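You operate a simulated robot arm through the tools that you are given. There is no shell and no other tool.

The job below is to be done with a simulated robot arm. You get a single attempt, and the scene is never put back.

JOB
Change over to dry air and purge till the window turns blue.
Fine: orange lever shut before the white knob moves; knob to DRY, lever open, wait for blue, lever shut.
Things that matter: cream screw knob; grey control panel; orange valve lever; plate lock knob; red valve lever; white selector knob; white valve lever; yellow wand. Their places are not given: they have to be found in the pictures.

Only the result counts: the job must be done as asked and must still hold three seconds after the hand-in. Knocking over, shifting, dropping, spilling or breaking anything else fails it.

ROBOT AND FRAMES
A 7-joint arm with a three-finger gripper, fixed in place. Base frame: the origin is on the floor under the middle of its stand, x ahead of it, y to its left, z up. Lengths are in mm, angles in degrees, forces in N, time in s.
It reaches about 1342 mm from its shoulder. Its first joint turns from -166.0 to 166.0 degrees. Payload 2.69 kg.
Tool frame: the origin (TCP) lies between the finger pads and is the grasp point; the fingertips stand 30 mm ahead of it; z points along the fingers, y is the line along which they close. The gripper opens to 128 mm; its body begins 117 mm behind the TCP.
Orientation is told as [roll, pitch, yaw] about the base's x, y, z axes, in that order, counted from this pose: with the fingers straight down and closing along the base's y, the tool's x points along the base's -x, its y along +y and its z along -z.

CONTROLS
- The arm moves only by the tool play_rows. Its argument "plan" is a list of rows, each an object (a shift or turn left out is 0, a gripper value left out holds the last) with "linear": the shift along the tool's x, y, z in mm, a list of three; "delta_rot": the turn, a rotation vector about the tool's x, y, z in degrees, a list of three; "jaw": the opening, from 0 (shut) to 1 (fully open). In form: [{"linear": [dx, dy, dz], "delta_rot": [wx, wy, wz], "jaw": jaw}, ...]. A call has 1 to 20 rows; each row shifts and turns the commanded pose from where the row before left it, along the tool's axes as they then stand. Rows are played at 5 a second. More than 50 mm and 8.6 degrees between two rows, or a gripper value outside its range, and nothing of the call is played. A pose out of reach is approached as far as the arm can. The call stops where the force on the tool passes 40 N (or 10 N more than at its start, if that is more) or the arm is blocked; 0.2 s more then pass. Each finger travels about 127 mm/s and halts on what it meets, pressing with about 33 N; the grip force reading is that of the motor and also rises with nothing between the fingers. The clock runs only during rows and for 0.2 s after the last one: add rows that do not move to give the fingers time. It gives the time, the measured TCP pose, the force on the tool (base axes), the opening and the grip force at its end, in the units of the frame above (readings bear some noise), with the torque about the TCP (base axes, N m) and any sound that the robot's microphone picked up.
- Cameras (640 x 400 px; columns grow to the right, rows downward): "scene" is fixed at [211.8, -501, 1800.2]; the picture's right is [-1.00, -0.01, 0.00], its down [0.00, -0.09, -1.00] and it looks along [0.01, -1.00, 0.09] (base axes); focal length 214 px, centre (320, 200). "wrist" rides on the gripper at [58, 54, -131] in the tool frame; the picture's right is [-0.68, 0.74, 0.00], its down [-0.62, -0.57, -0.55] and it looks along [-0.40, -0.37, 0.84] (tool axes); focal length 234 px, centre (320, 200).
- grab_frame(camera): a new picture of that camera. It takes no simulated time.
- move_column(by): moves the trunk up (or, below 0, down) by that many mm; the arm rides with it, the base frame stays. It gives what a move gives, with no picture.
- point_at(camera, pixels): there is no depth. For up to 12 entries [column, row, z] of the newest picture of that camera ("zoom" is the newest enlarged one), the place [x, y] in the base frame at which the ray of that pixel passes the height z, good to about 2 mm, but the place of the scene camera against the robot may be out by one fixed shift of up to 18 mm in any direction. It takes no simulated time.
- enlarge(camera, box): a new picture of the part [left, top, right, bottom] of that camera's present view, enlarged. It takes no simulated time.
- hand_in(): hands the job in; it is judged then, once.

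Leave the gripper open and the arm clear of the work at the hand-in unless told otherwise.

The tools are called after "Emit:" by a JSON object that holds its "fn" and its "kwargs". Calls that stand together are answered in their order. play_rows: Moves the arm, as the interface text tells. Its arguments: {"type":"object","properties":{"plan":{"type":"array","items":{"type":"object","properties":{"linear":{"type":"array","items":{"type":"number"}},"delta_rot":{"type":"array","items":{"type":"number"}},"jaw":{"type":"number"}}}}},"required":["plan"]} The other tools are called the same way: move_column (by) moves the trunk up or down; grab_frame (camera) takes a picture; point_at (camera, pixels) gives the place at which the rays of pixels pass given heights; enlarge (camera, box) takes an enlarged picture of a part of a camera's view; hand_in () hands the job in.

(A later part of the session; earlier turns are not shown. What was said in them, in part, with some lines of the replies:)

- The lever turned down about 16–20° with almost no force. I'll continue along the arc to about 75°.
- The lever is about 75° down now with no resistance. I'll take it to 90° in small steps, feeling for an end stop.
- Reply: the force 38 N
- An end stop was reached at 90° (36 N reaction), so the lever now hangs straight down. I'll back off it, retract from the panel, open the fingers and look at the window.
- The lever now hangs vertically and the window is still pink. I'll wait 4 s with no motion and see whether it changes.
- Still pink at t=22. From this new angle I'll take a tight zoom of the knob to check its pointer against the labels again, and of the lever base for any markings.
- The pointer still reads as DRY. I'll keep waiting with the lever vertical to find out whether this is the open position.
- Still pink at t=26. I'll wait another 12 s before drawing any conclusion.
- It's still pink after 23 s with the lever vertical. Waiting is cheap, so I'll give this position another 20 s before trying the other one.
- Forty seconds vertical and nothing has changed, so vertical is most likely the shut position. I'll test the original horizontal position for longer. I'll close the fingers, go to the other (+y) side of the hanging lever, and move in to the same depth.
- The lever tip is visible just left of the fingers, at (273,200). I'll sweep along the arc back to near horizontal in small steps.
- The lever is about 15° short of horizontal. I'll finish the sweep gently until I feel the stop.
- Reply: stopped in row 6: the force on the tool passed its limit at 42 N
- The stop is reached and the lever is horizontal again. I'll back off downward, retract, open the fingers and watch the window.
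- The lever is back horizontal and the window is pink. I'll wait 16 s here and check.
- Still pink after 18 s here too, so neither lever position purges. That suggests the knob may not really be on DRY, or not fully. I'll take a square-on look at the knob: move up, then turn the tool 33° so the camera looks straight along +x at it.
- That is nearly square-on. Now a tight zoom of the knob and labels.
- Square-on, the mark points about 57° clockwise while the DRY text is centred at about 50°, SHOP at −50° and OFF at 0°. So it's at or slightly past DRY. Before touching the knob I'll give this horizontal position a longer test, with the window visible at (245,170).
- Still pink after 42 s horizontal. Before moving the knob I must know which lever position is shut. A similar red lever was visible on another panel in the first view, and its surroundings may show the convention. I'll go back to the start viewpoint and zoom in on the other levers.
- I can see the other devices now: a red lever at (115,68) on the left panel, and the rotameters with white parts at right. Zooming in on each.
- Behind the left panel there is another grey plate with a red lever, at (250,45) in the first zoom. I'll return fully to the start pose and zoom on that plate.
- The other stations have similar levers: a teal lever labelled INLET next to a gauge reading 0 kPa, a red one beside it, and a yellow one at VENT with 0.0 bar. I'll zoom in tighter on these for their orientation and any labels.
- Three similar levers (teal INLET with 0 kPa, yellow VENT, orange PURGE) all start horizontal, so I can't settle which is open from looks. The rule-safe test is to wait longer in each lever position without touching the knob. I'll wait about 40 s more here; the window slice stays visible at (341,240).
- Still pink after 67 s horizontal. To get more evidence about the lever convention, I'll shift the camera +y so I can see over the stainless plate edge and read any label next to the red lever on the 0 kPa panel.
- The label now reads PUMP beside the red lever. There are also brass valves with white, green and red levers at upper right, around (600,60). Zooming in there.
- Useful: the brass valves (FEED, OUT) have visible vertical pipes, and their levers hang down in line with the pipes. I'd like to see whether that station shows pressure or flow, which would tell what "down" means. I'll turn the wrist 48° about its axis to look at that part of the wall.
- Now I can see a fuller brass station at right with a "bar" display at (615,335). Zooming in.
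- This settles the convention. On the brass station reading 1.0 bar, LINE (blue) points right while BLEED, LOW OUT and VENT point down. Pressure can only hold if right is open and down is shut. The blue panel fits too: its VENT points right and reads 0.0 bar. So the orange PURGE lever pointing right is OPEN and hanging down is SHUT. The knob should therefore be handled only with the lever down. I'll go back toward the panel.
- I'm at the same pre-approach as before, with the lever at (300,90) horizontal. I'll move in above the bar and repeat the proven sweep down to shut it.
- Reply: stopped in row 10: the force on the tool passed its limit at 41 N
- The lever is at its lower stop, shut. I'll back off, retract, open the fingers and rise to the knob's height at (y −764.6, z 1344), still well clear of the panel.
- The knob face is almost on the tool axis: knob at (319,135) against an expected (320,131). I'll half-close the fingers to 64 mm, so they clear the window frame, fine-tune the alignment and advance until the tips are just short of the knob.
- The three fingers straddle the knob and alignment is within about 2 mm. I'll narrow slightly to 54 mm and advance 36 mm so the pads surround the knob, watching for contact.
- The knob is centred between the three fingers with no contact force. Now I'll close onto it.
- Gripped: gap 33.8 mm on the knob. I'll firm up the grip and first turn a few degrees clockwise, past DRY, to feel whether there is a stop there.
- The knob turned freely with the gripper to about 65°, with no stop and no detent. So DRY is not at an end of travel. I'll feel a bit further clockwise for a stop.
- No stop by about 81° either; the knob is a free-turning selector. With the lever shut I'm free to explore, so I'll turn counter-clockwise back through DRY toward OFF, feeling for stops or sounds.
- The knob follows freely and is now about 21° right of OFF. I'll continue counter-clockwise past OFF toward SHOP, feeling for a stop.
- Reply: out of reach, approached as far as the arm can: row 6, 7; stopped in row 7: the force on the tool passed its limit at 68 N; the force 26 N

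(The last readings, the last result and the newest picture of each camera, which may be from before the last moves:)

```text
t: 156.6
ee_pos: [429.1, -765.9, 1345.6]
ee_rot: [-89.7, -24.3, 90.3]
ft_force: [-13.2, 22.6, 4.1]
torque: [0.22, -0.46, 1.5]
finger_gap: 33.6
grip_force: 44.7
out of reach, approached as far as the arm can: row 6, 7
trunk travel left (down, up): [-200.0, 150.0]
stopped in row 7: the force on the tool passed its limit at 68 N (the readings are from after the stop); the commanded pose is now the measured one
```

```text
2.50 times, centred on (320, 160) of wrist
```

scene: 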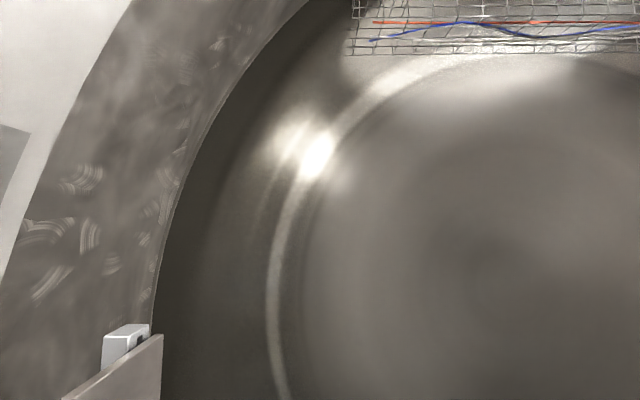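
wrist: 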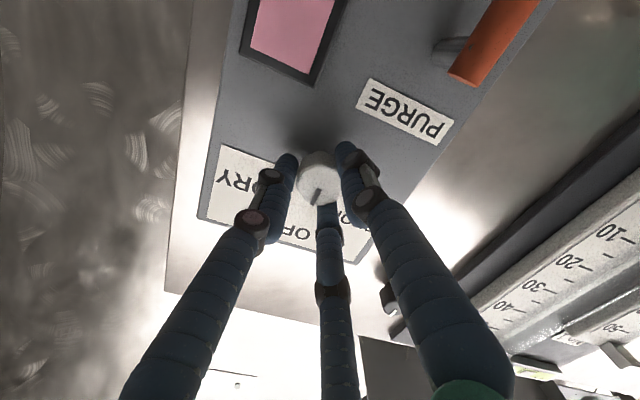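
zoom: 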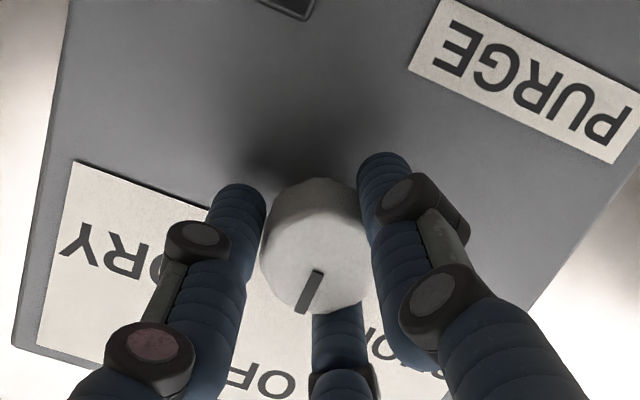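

The wrist reached its own limit there (tool turned −66°), with the knob at about −9°, just past OFF; no knob stop was felt. Now I'll bring the knob back clockwise to point squarely at the DRY text (about 51°) instead of the 57° it started at, and check with pictures.

Emit:
{"fn": "play_rows", "kwargs": {"plan": [{"delta_rot": [0, 0, 5], "jaw": 0.05}, {"delta_rot": [0, 0, 5]}, {"delta_rot": [0, 0, 5]}, {"delta_rot": [0, 0, 5]}, {"delta_rot": [0, 0, 5]}, {"delta_rot": [0, 0, 5]}, {"delta_rot": [0, 0, 5]}, {"delta_rot": [0, 0, 5]}, {"delta_rot": [0, 0, 5]}, {"delta_rot": [0, 0, 5]}, {"delta_rot": [0, 0, 5]}, {"delta_rot": [0, 0, 4]}, {}]}}

Emit:
{"fn": "grab_frame", "kwargs": {"camera": "wrist"}}

Emit:
{"fn": "enlarge", "kwargs": {"camera": "wrist", "box": [230, 80, 410, 240]}}

```text
t: 159.4
ee_pos: [430.0, -766.0, 1344.9]
ee_rot: [-87.8, -83.2, 88.1]
ft_force: [-9.9, 37.3, 7.7]
torque: [0.01, -0.2, 0.98]
finger_gap: 33.0
grip_force: 44.9
trunk travel left (down, up): [-200.0, 150.0]
```

```text
taken
```

wrist: 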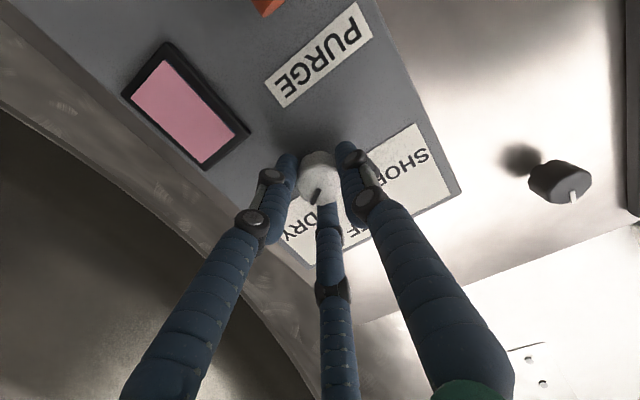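

```text
2.50 times, centred on (320, 160) of wrist
```

zoom: 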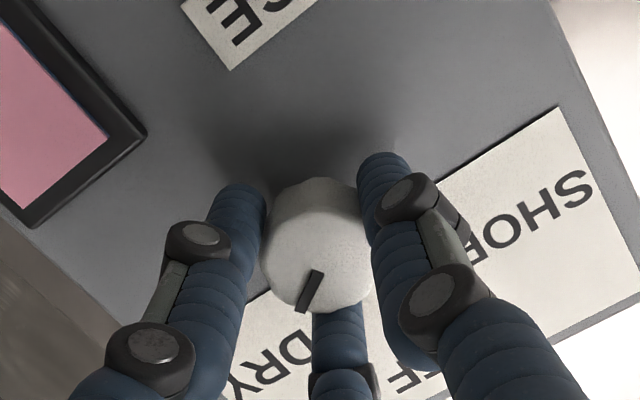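

The tool is turned −7° from nominal, so the knob should be at about 50°. There is a 37 N side load from slight misalignment, so I'll release, retract straight back, and check the knob.

Emit:
{"fn": "play_rows", "kwargs": {"plan": [{"jaw": 0.42}, {}, {}, {"linear": [0, 0, -15]}, {"linear": [0, 0, -30]}, {"linear": [0, 0, -35]}, {"linear": [0, 0, -35], "jaw": 1}, {}, {}]}}

Emit:
{"fn": "grab_frame", "kwargs": {"camera": "wrist"}}

Emit:
{"fn": "enlarge", "kwargs": {"camera": "wrist", "box": [240, 40, 420, 200]}}

```text
t: 161.4
ee_pos: [317.6, -769.2, 1341.4]
ee_rot: [-87.4, -83.3, 87.6]
ft_force: [0.1, -0.2, 0.5]
torque: [0.02, -0.01, 0.02]
finger_gap: 127.9
grip_force: 0.1
trunk travel left (down, up): [-200.0, 150.0]
```

```text
taken
```

wrist: 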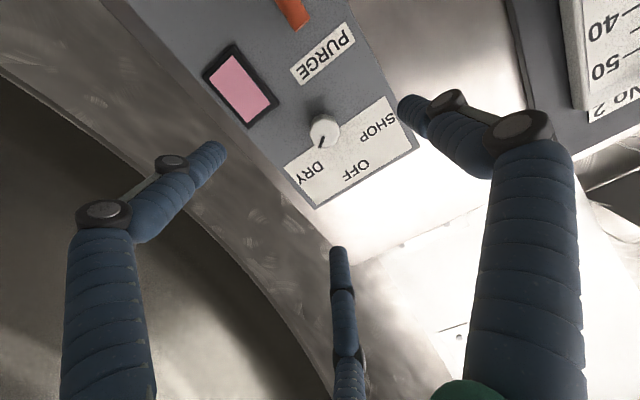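

```text
2.50 times, centred on (330, 120) of wrist
```

zoom: 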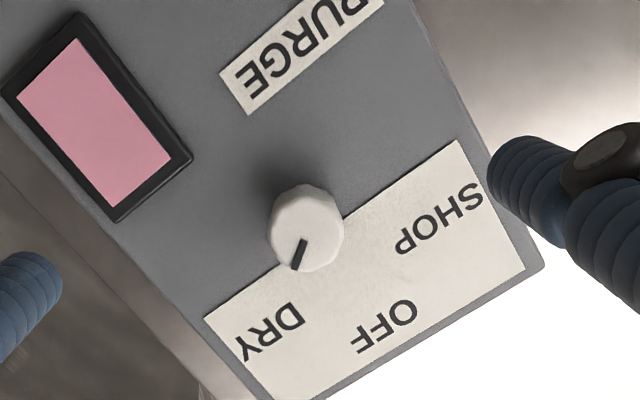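

The mark now points nearer to the DRY text. Tight zoom to measure it.

Emit:
{"fn": "enlarge", "kwargs": {"camera": "wrist", "box": [280, 100, 370, 180]}}

```text
5.00 times, centred on (325, 140) of wrist
```

zoom: 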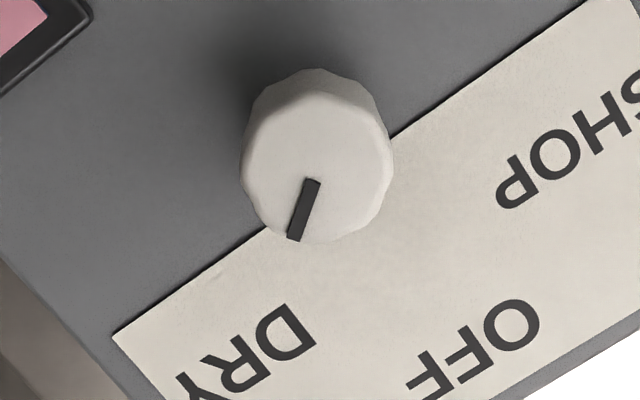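

The mark measures about 52°, squarely at the DRY text. Next I open the lever: straighten the wrist, close the fingers, go down to the +y side of the hanging lever, move in, and sweep it up to horizontal.

Emit:
{"fn": "play_rows", "kwargs": {"plan": [{"delta_rot": [0, 0, 6.8], "jaw": 0}, {"linear": [36.5, 20, -2]}, {"linear": [36.5, 20, -2]}, {"linear": [36.5, 20, -2]}, {"linear": [36.5, 19, 0]}, {}, {}]}}

Emit:
{"fn": "grab_frame", "kwargs": {"camera": "wrist"}}

```text
t: 163.0
ee_pos: [307.1, -688.3, 1196.9]
ee_rot: [25.4, -89.7, -25.3]
ft_force: [0.3, 0.9, 0.4]
torque: [0.01, 0.05, -0.03]
finger_gap: 2.1
grip_force: 31.4
trunk travel left (down, up): [-200.0, 150.0]
```

```text
taken
```

wrist: 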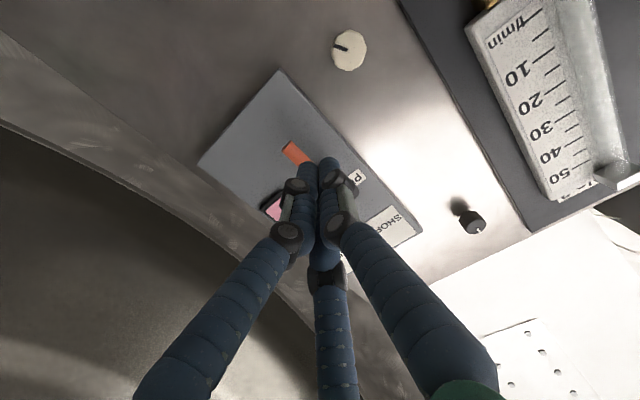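

The lever hangs at (297,152), left of the poker. I'll move in to depth and sweep it up to horizontal (open), as before.

Emit:
{"fn": "play_rows", "kwargs": {"plan": [{"linear": [1, -1, 34], "jaw": 0}, {"linear": [0, 0, 34]}, {"linear": [0, 0, 35]}, {}, {"linear": [0, -6, 0]}, {"linear": [0, -6, 0]}, {"linear": [2, -6.8, 0]}, {"linear": [2, -6.8, 0]}, {"linear": [0.3, -7.1, 0]}, {"linear": [0, -7.2, 0]}, {"linear": [-1.3, -7, 0]}, {"linear": [-2, -6.9, 0]}, {"linear": [-3, -6.4, 0]}, {"linear": [-3.9, -6.1, 0]}, {"linear": [-4.6, -5.4, 0]}, {"linear": [-5.3, -4.9, 0]}, {}]}}

Emit:
{"fn": "play_rows", "kwargs": {"plan": [{"linear": [-4, -2.5, 0], "jaw": 0}, {"linear": [-4, -2.4, 0]}, {"linear": [-3.5, -1.5, 0]}, {"linear": [-2.5, -1, 0]}, {"linear": [-1.5, 0, 0]}, {"linear": [-1.5, 0, 0]}, {}]}}

Emit:
{"fn": "grab_frame", "kwargs": {"camera": "wrist"}}

```text
t: 166.6
ee_pos: [412.3, -766.9, 1211.9]
ee_rot: [21.8, -89.7, -21.6]
ft_force: [-0.1, 0.3, 0.8]
torque: [0.01, -0.01, 0.02]
finger_gap: 2.4
grip_force: 31.5
trunk travel left (down, up): [-200.0, 150.0]
```

```text
t: 168.1
ee_pos: [412.0, -772.6, 1220.6]
ee_rot: [50.5, -89.1, -50.1]
ft_force: [-0.9, -0.5, -8.8]
torque: [0.02, 0.14, -0.13]
finger_gap: 2.1
grip_force: 31.3
trunk travel left (down, up): [-200.0, 150.0]
stopped in row 7: the force on the tool passed its limit at 42 N (the readings are from after the stop); the commanded pose is now the measured one
```

```text
taken
```

wrist: 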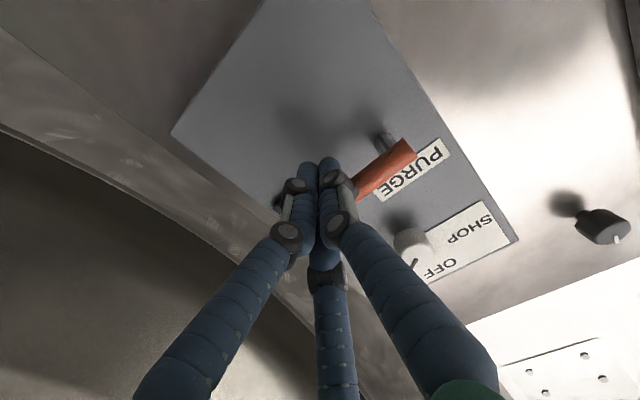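

The lever is at the upper (open) stop. I'll back off, retract, open the fingers, and watch the window.

Emit:
{"fn": "play_rows", "kwargs": {"plan": [{"linear": [6, 0, 0], "jaw": 0}, {"linear": [8, 0, 0]}, {"linear": [0, 0, -35]}, {"linear": [0, 0, -35]}, {"linear": [0, 0, -35], "jaw": 1}, {}, {}, {}, {}]}}

Emit:
{"fn": "enlarge", "kwargs": {"camera": "wrist", "box": [220, 40, 460, 260]}}

Emit:
{"fn": "play_rows", "kwargs": {"plan": [{"jaw": 1}, {}, {}, {}, {}, {}, {}, {}, {}, {}, {}, {}, {}, {}, {}, {}, {}, {}, {}, {}]}}

Emit:
{"fn": "enlarge", "kwargs": {"camera": "wrist", "box": [220, 40, 460, 260]}}

```text
t: 170.1
ee_pos: [307.9, -773.1, 1209.5]
ee_rot: [46.5, -89.3, -46.2]
ft_force: [-0.3, -0.3, 0.1]
torque: [-0.03, -0.02, 0.03]
finger_gap: 128.1
grip_force: 0.0
trunk travel left (down, up): [-200.0, 150.0]
```

```text
1.82 times, centred on (340, 150) of wrist
```

zoom: 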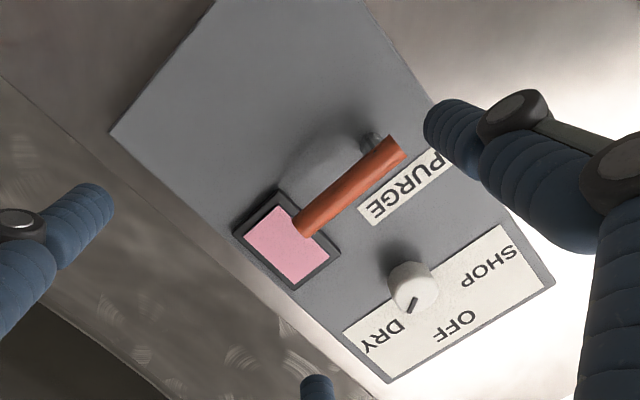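

```text
t: 174.3
ee_pos: [307.6, -772.2, 1210.6]
ee_rot: [46.4, -89.3, -46.0]
ft_force: [0.0, -0.2, -0.2]
torque: [-0.02, 0.02, -0.01]
finger_gap: 127.8
grip_force: 0.1
trunk travel left (down, up): [-200.0, 150.0]
```

```text
1.82 times, centred on (340, 150) of wrist
```

zoom: 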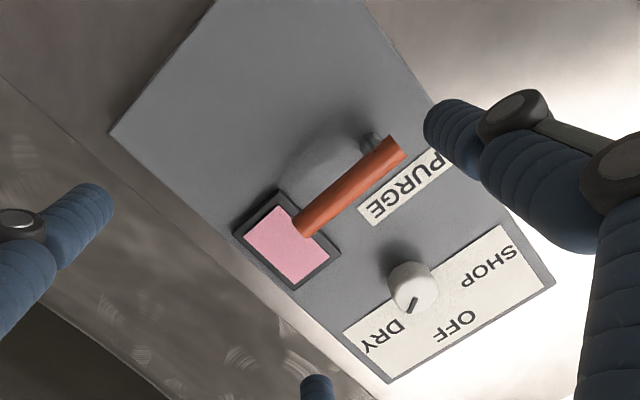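

Lever open and knob on DRY; still pink after 6 s. I'll wait on.

Emit:
{"fn": "play_rows", "kwargs": {"plan": [{"jaw": 1}, {}, {}, {}, {}, {}, {}, {}, {}, {}, {}, {}, {}, {}, {}, {}, {}, {}, {}, {}]}}

Emit:
{"fn": "play_rows", "kwargs": {"plan": [{"jaw": 1}, {}, {}, {}, {}, {}, {}, {}, {}, {}, {}, {}, {}, {}, {}, {}, {}, {}, {}, {}]}}

Emit:
{"fn": "play_rows", "kwargs": {"plan": [{"jaw": 1}, {}, {}, {}, {}, {}, {}, {}, {}, {}, {}, {}, {}, {}, {}, {}, {}, {}, {}, {}]}}

Emit:
{"fn": "play_rows", "kwargs": {"plan": [{"jaw": 1}, {}, {}, {}, {}, {}, {}, {}, {}, {}, {}, {}, {}, {}, {}, {}, {}, {}, {}, {}]}}

Emit:
{"fn": "enlarge", "kwargs": {"camera": "wrist", "box": [220, 40, 460, 260]}}

```text
t: 178.5
ee_pos: [308.0, -772.0, 1210.6]
ee_rot: [46.2, -89.3, -45.9]
ft_force: [-0.2, 0.1, 0.0]
torque: [-0.01, -0.01, 0.01]
finger_gap: 127.8
grip_force: 0.1
trunk travel left (down, up): [-200.0, 150.0]
```

```text
t: 182.7
ee_pos: [308.4, -771.4, 1211.2]
ee_rot: [46.4, -89.3, -46.0]
ft_force: [0.3, 0.0, -0.1]
torque: [-0.01, 0.0, 0.0]
finger_gap: 128.1
grip_force: 0.1
trunk travel left (down, up): [-200.0, 150.0]
```

```text
t: 186.9
ee_pos: [307.1, -773.0, 1211.7]
ee_rot: [46.3, -89.4, -46.0]
ft_force: [-0.1, -0.7, -0.2]
torque: [0.01, -0.01, -0.01]
finger_gap: 127.8
grip_force: 0.0
trunk travel left (down, up): [-200.0, 150.0]
```

```text
t: 191.1
ee_pos: [307.6, -772.6, 1210.1]
ee_rot: [46.2, -89.2, -46.0]
ft_force: [0.4, -0.6, 0.3]
torque: [0.02, -0.02, 0.02]
finger_gap: 127.9
grip_force: 0.1
trunk travel left (down, up): [-200.0, 150.0]
```

```text
1.82 times, centred on (340, 150) of wrist
```

zoom: 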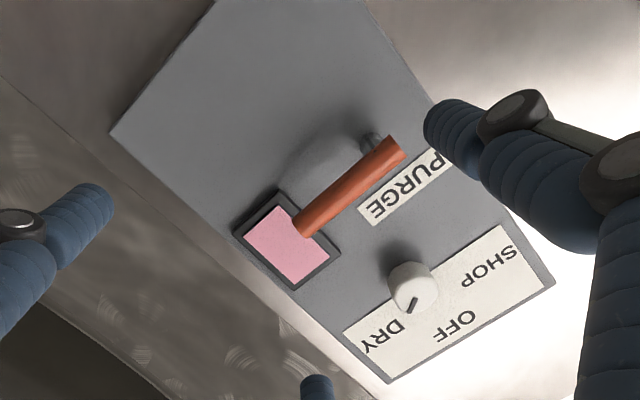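

Still pink after 23 s with lever right and knob on DRY. Next I'll put the lever down again, wait there with the knob squarely on DRY, and check. That position is also needed before any further knob move.

Emit:
{"fn": "play_rows", "kwargs": {"plan": [{"linear": [-36, 0, 0], "jaw": 0}, {"linear": [-37, -1, 0]}, {}, {"linear": [0, 0, 34]}, {"linear": [0, 0, 34]}, {"linear": [0, 0, 34]}, {}]}}

Emit:
{"fn": "grab_frame", "kwargs": {"camera": "wrist"}}

```text
t: 192.7
ee_pos: [409.6, -774.1, 1282.8]
ee_rot: [45.3, -89.4, -45.1]
ft_force: [-0.1, -0.7, -0.8]
torque: [-0.04, -0.02, 0.0]
finger_gap: 2.0
grip_force: 30.9
trunk travel left (down, up): [-200.0, 150.0]
```

```text
taken
```

wrist: 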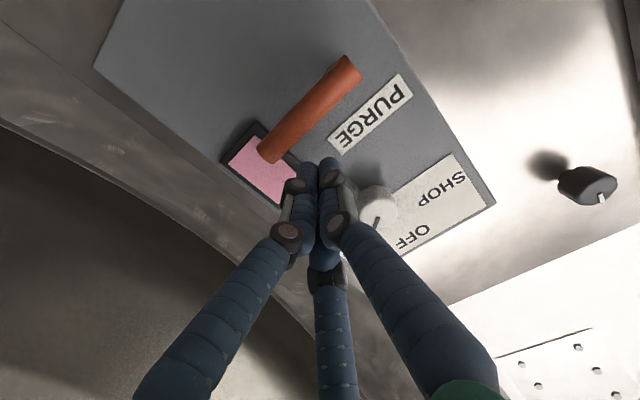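

In position above the bar. Sweeping the lever down to its stop.

Emit:
{"fn": "play_rows", "kwargs": {"plan": [{"linear": [7.5, 0, 0], "jaw": 0}, {"linear": [7.5, -0.5, 0]}, {"linear": [5, -1.5, 0]}, {"linear": [5, -1.0, 0]}, {"linear": [5, -0.8, 0]}, {"linear": [4.4, -0.7, 0]}, {"linear": [5.1, 0, 0]}, {"linear": [5.1, 0, 0]}, {"linear": [7, 1.5, 0]}, {"linear": [6.9, 1.8, 0]}, {"linear": [6.5, 3.2, 0]}, {"linear": [6, 3.7, 0]}, {"linear": [5.5, 4.7, 0]}, {"linear": [4.8, 5.2, 0]}, {"linear": [2.5, 4, 0]}, {"linear": [2.5, 4, 0]}, {"linear": [1.5, 3, 0]}, {}]}}

Emit:
{"fn": "play_rows", "kwargs": {"plan": [{"linear": [0, -7, 0], "jaw": 0}, {"linear": [0, -8, 0]}, {"linear": [0, 0, -30]}, {"linear": [0, 0, -35]}, {"linear": [0, 0, -35], "jaw": 1}, {}, {}, {}, {}, {}, {}, {}, {}, {}, {}, {}, {}, {}, {}, {}]}}

Emit:
{"fn": "enlarge", "kwargs": {"camera": "wrist", "box": [220, 40, 460, 260]}}

```text
t: 196.5
ee_pos: [407.6, -749.7, 1196.7]
ee_rot: [43.0, -89.4, -42.8]
ft_force: [4.7, -32.7, 13.3]
torque: [0.18, -0.29, -0.73]
finger_gap: 2.1
grip_force: 30.9
trunk travel left (down, up): [-200.0, 150.0]
```

```text
t: 200.7
ee_pos: [311.4, -762.1, 1196.4]
ee_rot: [46.2, -89.3, -45.9]
ft_force: [-0.1, 0.3, 0.0]
torque: [0.0, -0.02, 0.0]
finger_gap: 128.0
grip_force: 0.0
trunk travel left (down, up): [-200.0, 150.0]
```

```text
1.82 times, centred on (340, 150) of wrist
```

zoom: 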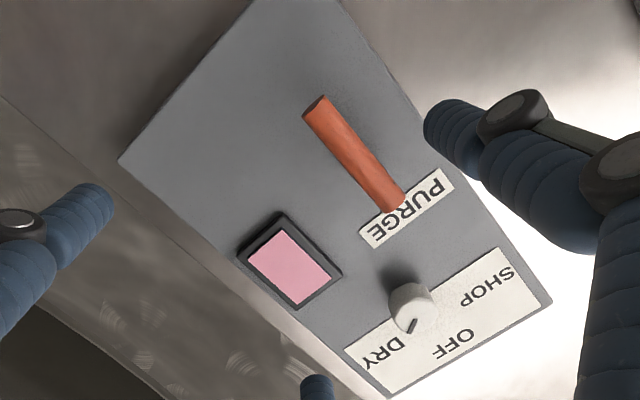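

The lever hangs down and the window is still pink. I'll wait about 25 s here.

Emit:
{"fn": "play_rows", "kwargs": {"plan": [{"jaw": 1}, {}, {}, {}, {}, {}, {}, {}, {}, {}, {}, {}, {}, {}, {}, {}, {}, {}, {}, {}]}}

Emit:
{"fn": "play_rows", "kwargs": {"plan": [{"jaw": 1}, {}, {}, {}, {}, {}, {}, {}, {}, {}, {}, {}, {}, {}, {}, {}, {}, {}, {}, {}]}}

Emit:
{"fn": "play_rows", "kwargs": {"plan": [{"jaw": 1}, {}, {}, {}, {}, {}, {}, {}, {}, {}, {}, {}, {}, {}, {}, {}, {}, {}, {}, {}]}}

Emit:
{"fn": "play_rows", "kwargs": {"plan": [{"jaw": 1}, {}, {}, {}, {}, {}, {}, {}, {}, {}, {}, {}, {}, {}, {}, {}, {}, {}, {}, {}]}}

Emit:
{"fn": "play_rows", "kwargs": {"plan": [{"jaw": 1}, {}, {}, {}, {}, {}, {}, {}, {}, {}, {}, {}, {}, {}, {}, {}, {}, {}, {}, {}]}}

Emit:
{"fn": "enlarge", "kwargs": {"camera": "wrist", "box": [220, 40, 460, 260]}}

```text
t: 204.9
ee_pos: [310.1, -760.9, 1196.1]
ee_rot: [46.3, -89.3, -46.0]
ft_force: [-0.5, 0.6, -0.2]
torque: [0.0, 0.05, -0.01]
finger_gap: 128.1
grip_force: 0.1
trunk travel left (down, up): [-200.0, 150.0]
```

```text
t: 209.1
ee_pos: [309.6, -762.0, 1197.0]
ee_rot: [46.4, -89.3, -46.0]
ft_force: [0.1, 0.4, 0.1]
torque: [-0.02, 0.01, -0.03]
finger_gap: 127.8
grip_force: 0.0
trunk travel left (down, up): [-200.0, 150.0]
```

```text
t: 213.3
ee_pos: [309.3, -761.6, 1196.7]
ee_rot: [46.4, -89.3, -46.1]
ft_force: [-0.3, 0.3, 0.0]
torque: [-0.02, -0.01, -0.01]
finger_gap: 128.0
grip_force: 0.1
trunk travel left (down, up): [-200.0, 150.0]
```

```text
t: 217.5
ee_pos: [309.6, -762.7, 1196.6]
ee_rot: [46.3, -89.3, -45.9]
ft_force: [0.1, -1.3, 0.1]
torque: [0.02, 0.04, -0.01]
finger_gap: 127.9
grip_force: 0.1
trunk travel left (down, up): [-200.0, 150.0]
```

```text
t: 221.7
ee_pos: [309.2, -761.8, 1195.6]
ee_rot: [46.2, -89.3, -46.0]
ft_force: [0.4, -0.3, -0.8]
torque: [-0.01, 0.01, 0.01]
finger_gap: 127.9
grip_force: 0.2
trunk travel left (down, up): [-200.0, 150.0]
```

```text
1.82 times, centred on (340, 150) of wrist
```

zoom: 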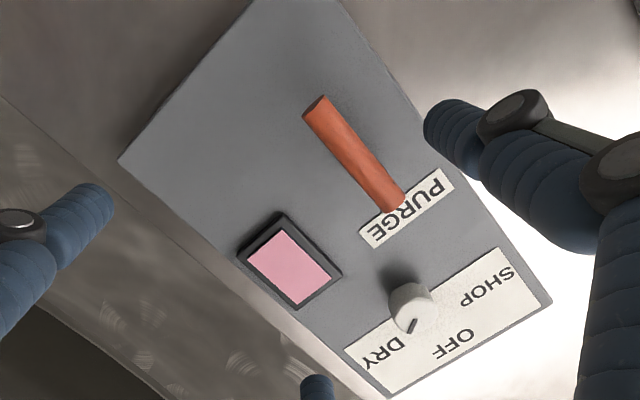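

Pink again after 25 s. So with the pointer on the DRY word, neither lever position ever purges: at 57° I waited 42 s and 67 s, at 52° about 25 s each. The start angle of ~57° looks exactly like a labelled position, so the pointer may read mirror-wise, with the far side being the real supply. With the lever down (shut), I'll turn the knob over to the other side in two grips. First I go up to the knob with the wrist pre-rolled +24°.

Emit:
{"fn": "play_rows", "kwargs": {"plan": [{"linear": [-37.4, -0.7, 0], "jaw": 0.42}, {"linear": [-37.4, -0.7, 0]}, {"linear": [-37.4, -0.7, 0]}, {"linear": [-37.4, -0.7, 0]}, {"delta_rot": [0, 0, 8]}, {"delta_rot": [0, 0, 8]}, {"delta_rot": [0, 0, 8]}, {}, {"linear": [0, 0, 30]}, {"linear": [0, 0, 30]}, {"linear": [0, 0, 20]}, {}]}}

Emit:
{"fn": "grab_frame", "kwargs": {"camera": "wrist"}}

```text
t: 224.3
ee_pos: [388.8, -765.3, 1344.7]
ee_rot: [88.8, -65.4, -88.6]
ft_force: [-0.5, 0.0, -0.3]
torque: [0.03, 0.01, -0.01]
finger_gap: 53.9
grip_force: 0.1
trunk travel left (down, up): [-200.0, 150.0]
```

```text
taken
```

wrist: 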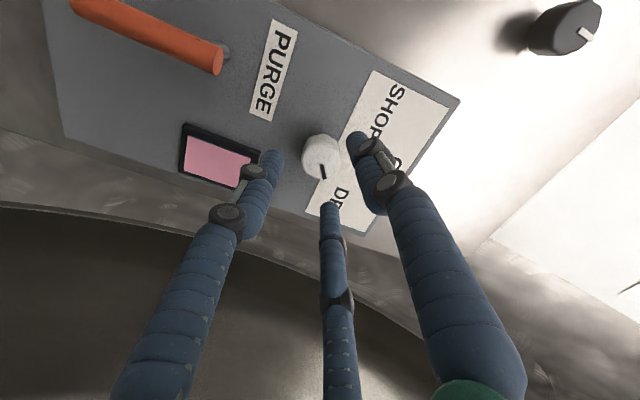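

The knob at (321,157) is centred between the fingers. I'll advance to depth, grip, and turn 60° counter-clockwise.

Emit:
{"fn": "play_rows", "kwargs": {"plan": [{"linear": [0, 0, 10], "jaw": 0.42}, {"linear": [0, 0, 10]}, {"linear": [0, 0, 10]}, {"linear": [0, 0, 10.5]}, {"jaw": 0.2}, {}, {"jaw": 0.05}, {}, {}]}}

Emit:
{"fn": "enlarge", "kwargs": {"camera": "wrist", "box": [230, 80, 410, 240]}}

```text
t: 226.3
ee_pos: [430.3, -765.4, 1343.4]
ee_rot: [88.9, -65.4, -88.6]
ft_force: [5.2, 7.2, 2.8]
torque: [0.01, -0.11, 0.29]
finger_gap: 34.4
grip_force: 45.0
trunk travel left (down, up): [-200.0, 150.0]
```

```text
2.50 times, centred on (320, 160) of wrist
```

zoom: 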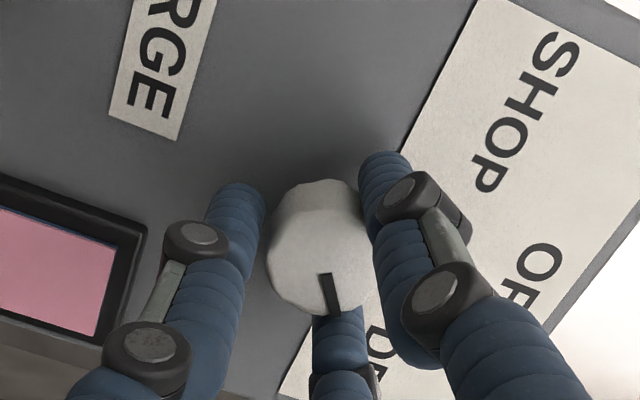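

Gripped well (gap 34.4 mm). Turning 60° counter-clockwise.

Emit:
{"fn": "play_rows", "kwargs": {"plan": [{"delta_rot": [0, 0, -5], "jaw": 0.05}, {"delta_rot": [0, 0, -5]}, {"delta_rot": [0, 0, -5]}, {"delta_rot": [0, 0, -5]}, {"delta_rot": [0, 0, -5]}, {"delta_rot": [0, 0, -5]}, {"delta_rot": [0, 0, -5]}, {"delta_rot": [0, 0, -5]}, {"delta_rot": [0, 0, -5]}, {"delta_rot": [0, 0, -5]}, {"delta_rot": [0, 0, -5]}, {"delta_rot": [0, 0, -5]}, {}]}}

Emit:
{"fn": "enlarge", "kwargs": {"camera": "wrist", "box": [230, 80, 410, 240]}}

```text
t: 229.1
ee_pos: [430.9, -764.5, 1345.5]
ee_rot: [-89.3, -54.4, 89.7]
ft_force: [-9.9, 3.4, 7.9]
torque: [0.47, -0.29, 0.24]
finger_gap: 33.3
grip_force: 45.1
trunk travel left (down, up): [-200.0, 150.0]
```

```text
2.50 times, centred on (320, 160) of wrist
```

zoom: 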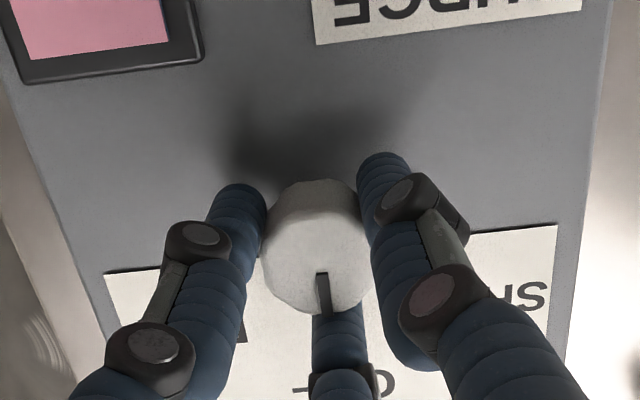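

There's a 0.47 Nm resisting torque now, and the knob slipped a few degrees in the fingers, so there may be a knob stop near the OFF direction. I'll take a close look and test a little further.

Emit:
{"fn": "play_rows", "kwargs": {"plan": [{"delta_rot": [0, 0, -4], "jaw": 0.0}, {}]}}

Emit:
{"fn": "enlarge", "kwargs": {"camera": "wrist", "box": [270, 130, 370, 220]}}

```text
t: 229.7
ee_pos: [431.5, -764.6, 1345.9]
ee_rot: [-89.3, -50.4, 89.9]
ft_force: [-0.9, 0.4, 11.7]
torque: [0.56, -0.51, 0.05]
finger_gap: 33.2
grip_force: 45.1
trunk travel left (down, up): [-200.0, 150.0]
```

```text
4.44 times, centred on (320, 175) of wrist
```

zoom: 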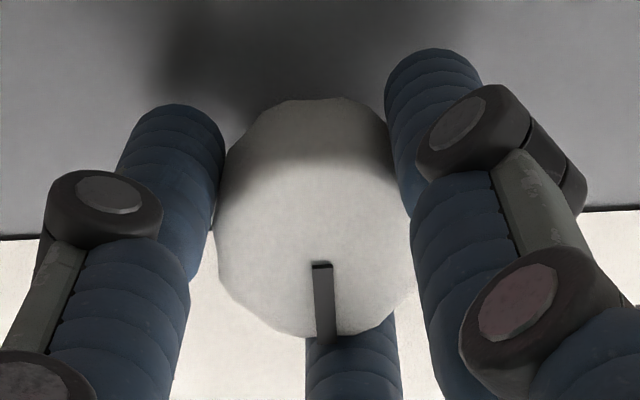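

Resisting torque 0.56 Nm with the mark pointing straight up at OFF, so the counter-clockwise stop is right at OFF. The knob can't reach SHOP at all, and the start position lay well inside the range. I need the clockwise limit too, so I'll turn clockwise and feel for that stop.

Emit:
{"fn": "play_rows", "kwargs": {"plan": [{"delta_rot": [0, 0, 5], "jaw": 0.0}, {"delta_rot": [0, 0, 5]}, {"delta_rot": [0, 0, 5]}, {"delta_rot": [0, 0, 5]}, {"delta_rot": [0, 0, 5]}, {"delta_rot": [0, 0, 5]}, {"delta_rot": [0, 0, 5]}, {"delta_rot": [0, 0, 5]}, {"delta_rot": [0, 0, 5]}, {"delta_rot": [0, 0, 5]}, {"delta_rot": [0, 0, 5]}, {"delta_rot": [0, 0, 5]}, {"delta_rot": [0, 0, 5]}, {}]}}

Emit:
{"fn": "enlarge", "kwargs": {"camera": "wrist", "box": [230, 80, 410, 240]}}

```text
t: 232.7
ee_pos: [429.8, -765.9, 1345.4]
ee_rot: [88.9, -64.6, -88.7]
ft_force: [5.1, -3.2, 23.0]
torque: [-0.02, -0.62, 0.11]
finger_gap: 33.3
grip_force: 45.0
trunk travel left (down, up): [-200.0, 150.0]
```

```text
2.50 times, centred on (320, 160) of wrist
```

zoom: 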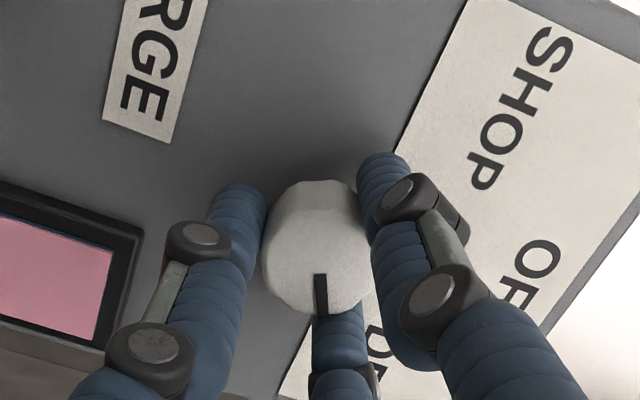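

The knob is at about 64° and turning freely. Continuing clockwise to find the other stop.

Emit:
{"fn": "play_rows", "kwargs": {"plan": [{"delta_rot": [0, 0, 5], "jaw": 0.0}, {"delta_rot": [0, 0, 5]}, {"delta_rot": [0, 0, 5]}, {"delta_rot": [0, 0, 5]}, {"delta_rot": [0, 0, 5]}, {"delta_rot": [0, 0, 5]}, {}]}}

Emit:
{"fn": "enlarge", "kwargs": {"camera": "wrist", "box": [230, 80, 410, 240]}}

```text
t: 234.3
ee_pos: [429.8, -765.0, 1343.9]
ee_rot: [89.3, -34.4, -89.4]
ft_force: [2.2, -2.0, 21.2]
torque: [0.01, -0.48, -0.01]
finger_gap: 33.3
grip_force: 44.9
trunk travel left (down, up): [-200.0, 150.0]
```

```text
2.50 times, centred on (320, 160) of wrist
```

zoom: 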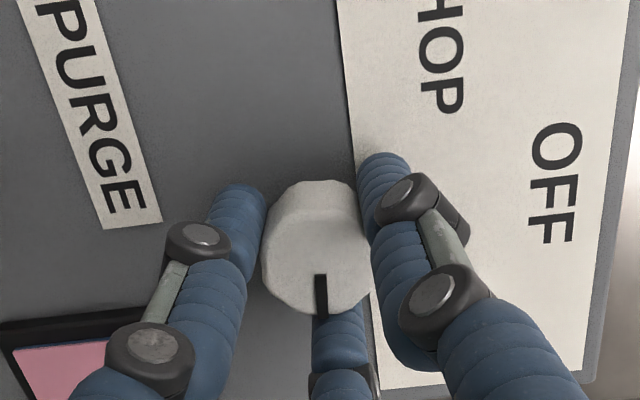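

Knob at about 94° (three o'clock) and still free. Continuing.

Emit:
{"fn": "play_rows", "kwargs": {"plan": [{"delta_rot": [0, 0, 4], "jaw": 0.0}, {"delta_rot": [0, 0, 4]}, {"delta_rot": [0, 0, 4]}, {"delta_rot": [0, 0, 4]}, {"delta_rot": [0, 0, 4]}, {"delta_rot": [0, 0, 4]}, {"delta_rot": [0, 0, 4]}, {"delta_rot": [0, 0, 4]}, {}]}}

Emit:
{"fn": "enlarge", "kwargs": {"camera": "wrist", "box": [230, 80, 410, 240]}}

```text
t: 236.3
ee_pos: [430.2, -764.0, 1345.3]
ee_rot: [89.5, -2.4, -89.8]
ft_force: [2.0, -2.0, 20.8]
torque: [-0.29, -0.48, -0.05]
finger_gap: 33.5
grip_force: 44.9
trunk travel left (down, up): [-200.0, 150.0]
```

```text
2.50 times, centred on (320, 160) of wrist
```

zoom: 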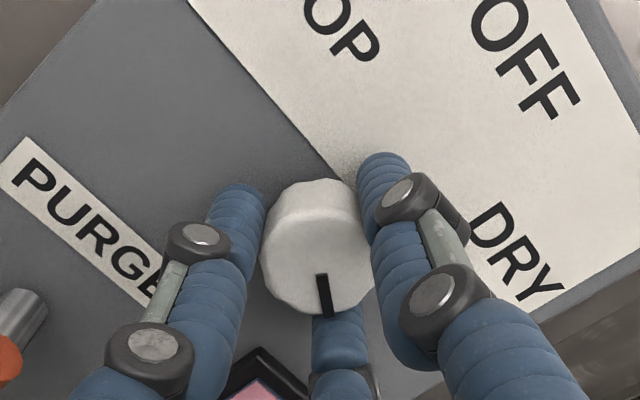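

A resisting torque of −0.29 Nm has appeared with the mark at about 120–123°. I'll push 5° more to confirm it's the clockwise stop.

Emit:
{"fn": "play_rows", "kwargs": {"plan": [{"delta_rot": [0, 0, 3], "jaw": 0.0}, {"delta_rot": [0, 0, 3]}, {}]}}

Emit:
{"fn": "enlarge", "kwargs": {"camera": "wrist", "box": [230, 80, 410, 240]}}

Emit:
{"fn": "enlarge", "kwargs": {"camera": "wrist", "box": [200, 180, 360, 320]}}

```text
t: 237.1
ee_pos: [430.1, -765.5, 1344.7]
ee_rot: [89.7, 3.4, -89.7]
ft_force: [0.9, 0.2, 21.6]
torque: [-0.62, -0.62, 0.17]
finger_gap: 33.1
grip_force: 45.1
trunk travel left (down, up): [-200.0, 150.0]
```

```text
2.50 times, centred on (320, 160) of wrist
```

zoom: 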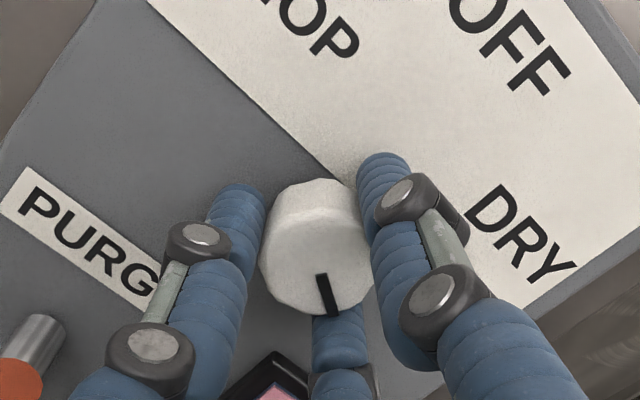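

```text
2.86 times, centred on (280, 250) of wrist
```

zoom: 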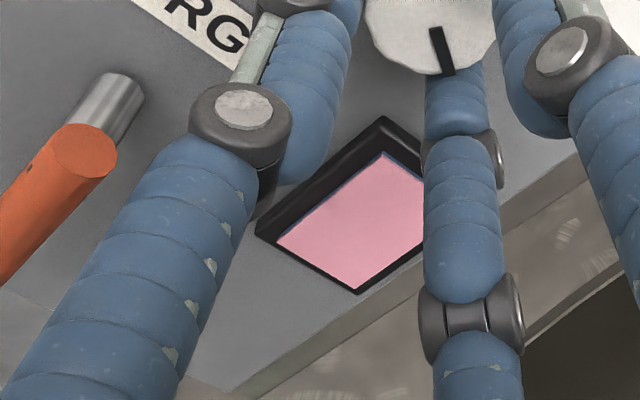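

The clockwise stop is confirmed at about 120°. So the knob's travel runs 0° to 120° with the start (~58°) exactly in the middle. That fits a three-position selector: middle is OFF, one end SHOP, the other DRY, with the pointer offset 60° from the printed words. Reading the words left to right (clockwise: SHOP, OFF, DRY), DRY would be the clockwise end, where the knob is now. I'll release, retract, unroll the wrist and check the knob stays there.

Emit:
{"fn": "play_rows", "kwargs": {"plan": [{"jaw": 0.42}, {}, {}, {"linear": [0, 0, -15]}, {"linear": [0, 0, -30]}, {"linear": [0, 0, -35]}, {"linear": [0, 0, -35]}, {"delta_rot": [0, 0, -8.5]}, {"delta_rot": [0, 0, -8.5]}, {"delta_rot": [0, 0, -8.5]}, {"delta_rot": [0, 0, -8.5]}, {"delta_rot": [0, 0, -8.5]}, {"delta_rot": [0, 0, -8.5]}, {"delta_rot": [0, 0, -8.5]}, {"delta_rot": [0, 0, -8.5]}, {"delta_rot": [0, 0, -8.5]}, {"delta_rot": [0, 0, -8.5]}, {"delta_rot": [0, 0, -8.4], "jaw": 1}, {}, {}]}}

Emit:
{"fn": "grab_frame", "kwargs": {"camera": "wrist"}}

Emit:
{"fn": "enlarge", "kwargs": {"camera": "wrist", "box": [230, 40, 410, 200]}}

```text
t: 241.3
ee_pos: [315.9, -766.6, 1344.4]
ee_rot: [9.0, -89.5, -8.6]
ft_force: [0.2, -0.1, 0.4]
torque: [-0.02, 0.01, 0.01]
finger_gap: 128.1
grip_force: 0.0
trunk travel left (down, up): [-200.0, 150.0]
```

```text
taken
```

wrist: 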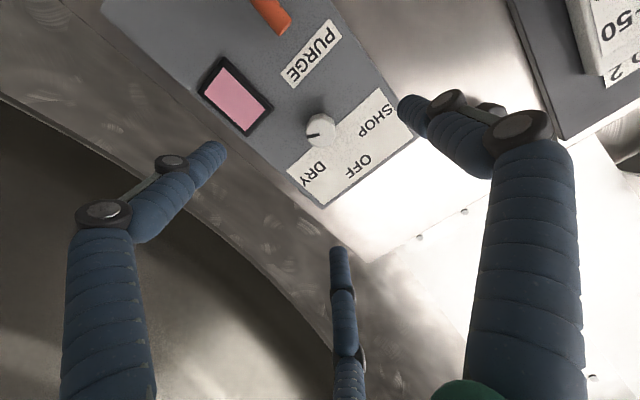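

```text
2.50 times, centred on (320, 120) of wrist
```

zoom: 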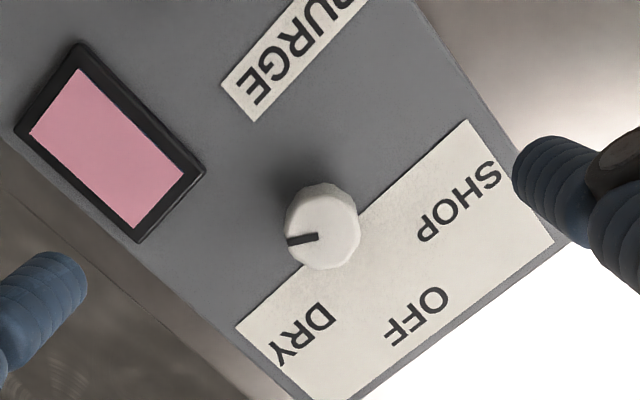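

The mark stays at about 120°. Now I'll open the lever: down to its +y side and sweep up to horizontal.

Emit:
{"fn": "play_rows", "kwargs": {"plan": [{"linear": [37, 19.5, -2], "jaw": 0}, {"linear": [37, 19.5, -2]}, {"linear": [37, 19.5, -2]}, {"linear": [37, 19.5, -2]}, {}, {"linear": [1, -1, 34]}, {"linear": [0, 0, 34]}, {"linear": [0, 0, 35]}, {}]}}

Emit:
{"fn": "grab_frame", "kwargs": {"camera": "wrist"}}

```text
t: 243.3
ee_pos: [411.5, -689.8, 1197.6]
ee_rot: [13.4, -89.4, -13.0]
ft_force: [0.4, 0.4, -0.7]
torque: [0.0, -0.02, -0.02]
finger_gap: 2.1
grip_force: 31.1
trunk travel left (down, up): [-200.0, 150.0]
```

```text
taken
```

wrist: 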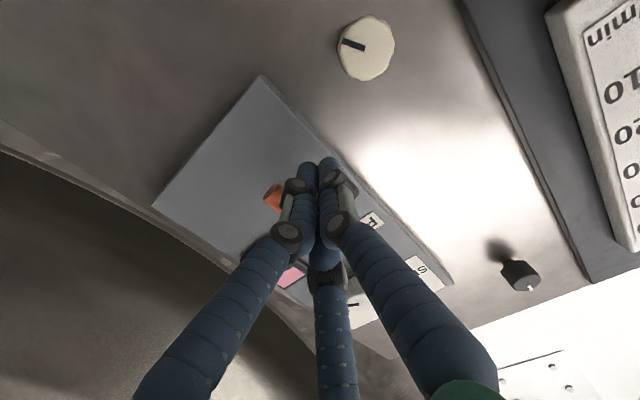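

In position beside the lever tip at (272,197). Sweeping up to the open stop.

Emit:
{"fn": "play_rows", "kwargs": {"plan": [{"linear": [1, -6, 0], "jaw": 0}, {"linear": [1, -6, 0]}, {"linear": [2, -6.8, 0]}, {"linear": [2, -6.8, 0]}, {"linear": [0.3, -7.1, 0]}, {"linear": [0, -7.2, 0]}, {"linear": [-1.3, -7, 0]}, {"linear": [-2, -6.9, 0]}, {"linear": [-3, -6.4, 0]}, {"linear": [-3.9, -6.1, 0]}, {"linear": [-4.6, -5.4, 0]}, {"linear": [-5.3, -4.9, 0]}, {"linear": [-4, -2.5, 0]}, {"linear": [-4, -2.4, 0]}, {"linear": [-3.5, -1.5, 0]}, {"linear": [-2.5, -1, 0]}, {"linear": [-1.5, 0, 0]}, {"linear": [-1.5, 0, 0]}, {}]}}

Emit:
{"fn": "play_rows", "kwargs": {"plan": [{"linear": [6, 0, 0], "jaw": 0}, {"linear": [8, 0, 0]}, {"linear": [0, 0, -35]}, {"linear": [0, 0, -35]}, {"linear": [0, 0, -35], "jaw": 1}, {}, {}, {}, {}]}}

Emit:
{"fn": "enlarge", "kwargs": {"camera": "wrist", "box": [220, 40, 460, 260]}}

```text
t: 247.3
ee_pos: [410.1, -773.6, 1222.0]
ee_rot: [32.3, -89.4, -31.9]
ft_force: [-12.8, 8.4, -34.7]
torque: [-0.01, 0.5, -0.03]
finger_gap: 2.1
grip_force: 31.5
trunk travel left (down, up): [-200.0, 150.0]
```

```text
t: 249.3
ee_pos: [303.8, -772.6, 1213.0]
ee_rot: [13.1, -89.5, -12.8]
ft_force: [0.2, -0.4, -0.4]
torque: [-0.01, 0.01, 0.0]
finger_gap: 128.1
grip_force: 0.0
trunk travel left (down, up): [-200.0, 150.0]
```

```text
1.82 times, centred on (340, 150) of wrist
```

zoom: 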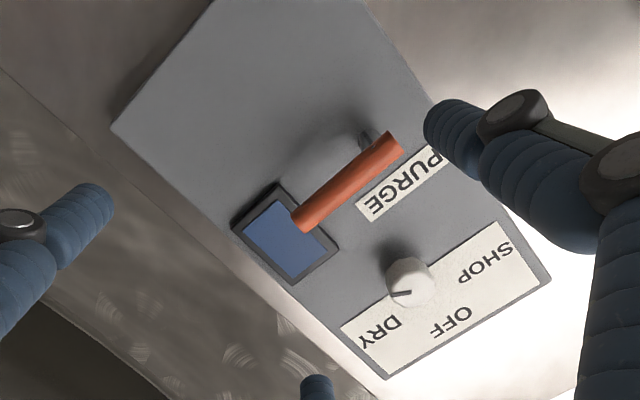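

The window has turned blue, with the lever open and the knob at its clockwise end. I'll confirm it holds for a couple of seconds, then shut the lever.

Emit:
{"fn": "play_rows", "kwargs": {"plan": [{"jaw": 1}, {}, {}, {}, {}, {}, {}, {}, {}, {}]}}

Emit:
{"fn": "enlarge", "kwargs": {"camera": "wrist", "box": [220, 40, 460, 260]}}

```text
t: 251.5
ee_pos: [303.9, -773.9, 1213.2]
ee_rot: [12.7, -89.6, -12.4]
ft_force: [-0.5, -0.1, 0.5]
torque: [0.01, -0.02, 0.03]
finger_gap: 128.1
grip_force: 0.0
trunk travel left (down, up): [-200.0, 150.0]
```

```text
1.82 times, centred on (340, 150) of wrist
```

zoom: 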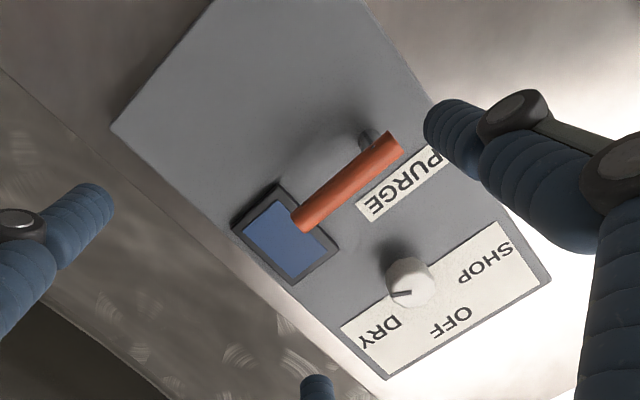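

The blue holds. Now I'll shut the lever: close the fingers, go above the bar, move in, and sweep down.

Emit:
{"fn": "play_rows", "kwargs": {"plan": [{"linear": [-35, 0, 0], "jaw": 0}, {"linear": [-35, 0, 0]}, {}, {"linear": [0, 0, 35]}, {"linear": [0, 0, 36]}, {"linear": [0, 0, 35]}, {}]}}

Emit:
{"fn": "grab_frame", "kwargs": {"camera": "wrist"}}

```text
t: 253.1
ee_pos: [410.5, -773.9, 1280.8]
ee_rot: [14.6, -89.5, -14.4]
ft_force: [-0.8, -0.1, 0.3]
torque: [-0.01, -0.04, -0.01]
finger_gap: 2.1
grip_force: 31.3
trunk travel left (down, up): [-200.0, 150.0]
```

```text
taken
```

wrist: 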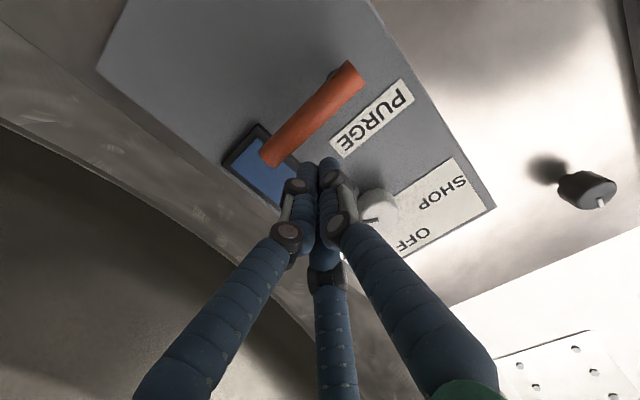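

Above the bar and clear of the knob; the window is blue. Sweeping the lever down to the shut stop.

Emit:
{"fn": "play_rows", "kwargs": {"plan": [{"linear": [6.5, 0, 0], "jaw": 0}, {"linear": [6.5, -0.5, 0]}, {"linear": [5, -1.5, 0]}, {"linear": [5, -1.0, 0]}, {"linear": [5, -0.8, 0]}, {"linear": [4.4, -0.7, 0]}, {"linear": [5.1, 0, 0]}, {"linear": [5.1, 0, 0]}, {"linear": [7, 1.5, 0]}, {"linear": [6.9, 1.8, 0]}, {"linear": [6.5, 3.2, 0]}, {"linear": [6, 3.7, 0]}, {"linear": [5.5, 4.7, 0]}, {"linear": [4.8, 5.2, 0]}, {"linear": [2.5, 4, 0]}, {"linear": [2.5, 4, 0]}, {"linear": [1.5, 3, 0]}, {}]}}

Emit:
{"fn": "play_rows", "kwargs": {"plan": [{"linear": [0, -7, 0], "jaw": 0}, {"linear": [0, -8, 0]}, {"linear": [0, 0, -30]}, {"linear": [0, 0, -35]}, {"linear": [0, 0, -35], "jaw": 1}, {}, {}, {}, {}, {}, {}, {}, {}, {}, {}, {}, {}, {}, {}, {}]}}

Emit:
{"fn": "grab_frame", "kwargs": {"camera": "wrist"}}

Emit:
{"fn": "enlarge", "kwargs": {"camera": "wrist", "box": [220, 40, 460, 260]}}

```text
t: 256.9
ee_pos: [410.1, -748.8, 1196.6]
ee_rot: [0.7, -89.6, -0.5]
ft_force: [5.5, -35.7, 14.4]
torque: [0.24, -0.31, -0.76]
finger_gap: 2.0
grip_force: 31.5
trunk travel left (down, up): [-200.0, 150.0]
```

```text
t: 261.1
ee_pos: [311.4, -761.7, 1197.6]
ee_rot: [12.8, -89.6, -12.4]
ft_force: [-0.3, 0.0, 0.4]
torque: [0.0, 0.0, 0.02]
finger_gap: 128.0
grip_force: 0.1
trunk travel left (down, up): [-200.0, 150.0]
```

```text
taken
```

wrist: 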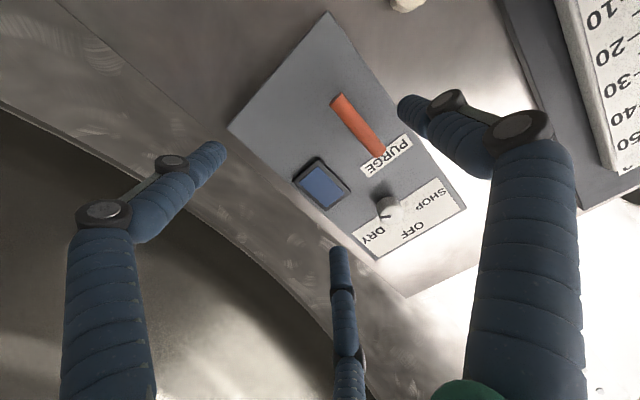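

```text
1.82 times, centred on (340, 150) of wrist
```

zoom: 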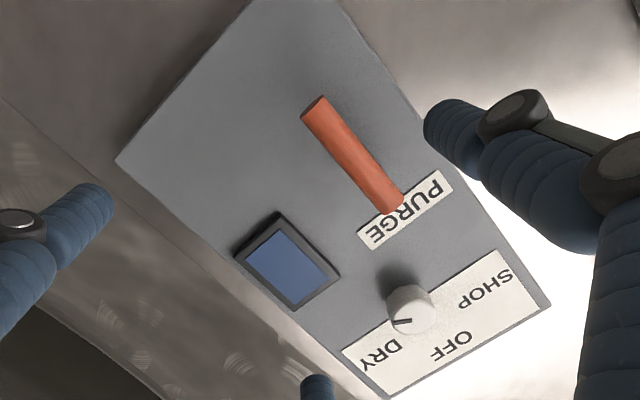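

The window is blue, the lever hangs at its shut stop, and the knob is unchanged at its clockwise end. I'll withdraw the open gripper further from the panel and take a last check picture.

Emit:
{"fn": "play_rows", "kwargs": {"plan": [{"linear": [0, 0, -30], "jaw": 1}, {"linear": [0, 0, -30]}, {"linear": [0, 10, -30]}, {"linear": [-20, 20, -10]}, {"linear": [-20, 20, 0]}, {}, {}, {}, {}, {}, {}, {}, {}, {}, {}]}}

Emit:
{"fn": "grab_frame", "kwargs": {"camera": "wrist"}}

Emit:
{"fn": "enlarge", "kwargs": {"camera": "wrist", "box": [200, 20, 440, 240]}}

```text
t: 264.3
ee_pos: [211.3, -712.1, 1236.6]
ee_rot: [13.4, -89.5, -13.0]
ft_force: [0.4, 0.6, -0.9]
torque: [-0.01, 0.01, -0.01]
finger_gap: 128.0
grip_force: 0.0
trunk travel left (down, up): [-200.0, 150.0]
```

```text
taken
```

wrist: 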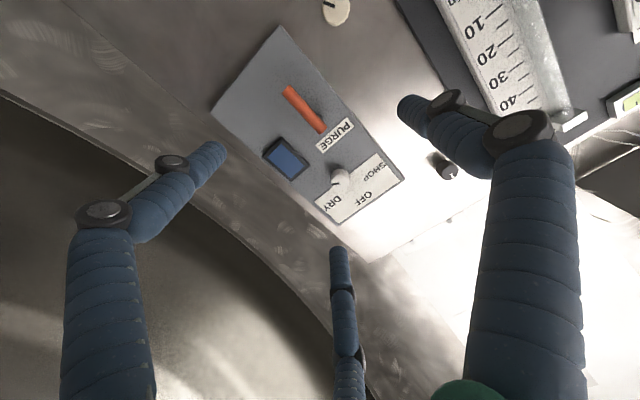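

```text
1.82 times, centred on (320, 130) of wrist
```

zoom: 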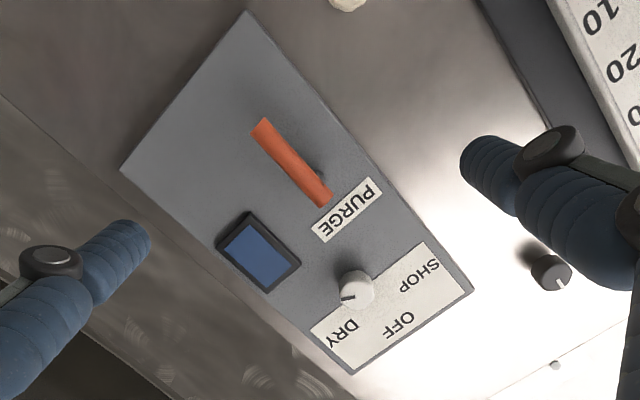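

The window stays blue, the lever is down (shut), the knob sits at the position that gave the dry-air purge, and the open gripper is clear of the panel. Handing in.

Emit:
{"fn": "hand_in", "kwargs": {}}

```text
The job is handed in.
```

I purged until the window turned blue, then shut the orange lever. The window stayed blue, and the job is handed in. I had to work out two things myself: where the real DRY setting is, and which way the lever shuts.

**How it stands:**
- **Window:** blue. It was still blue at my last look, about 7 s after I shut the lever.
- **Orange lever:** hanging straight down against its stop, which I take as shut.
- **White knob:** at its clockwise stop, about 120° from straight up.
- **Arm:** gripper open and well back from the panel. I touched only the lever and the knob.

**What I'm less sure of:**
- **The knob doesn't point at the word DRY.** It started pointing there, but the window stayed pink with the lever either way (up to about 77 s). The window turned blue only after I turned the knob to its clockwise stop and opened the lever. The knob can't reach the word SHOP at all, so the pointer seems to sit about 60° off the printed words.
- **Which way the lever shuts is my inference.** The lever has no open or shut marking. On nearby stations the levers and gauges fit pointing right = open and down = shut, so I moved the knob only with the lever down. If it is the other way round, the knob moved with the lever open and the lever is open now. The time the window took to turn blue doesn't fully rule that out.

While finding this out, I also moved the lever back and forth and opened it with the knob in the wrong place.
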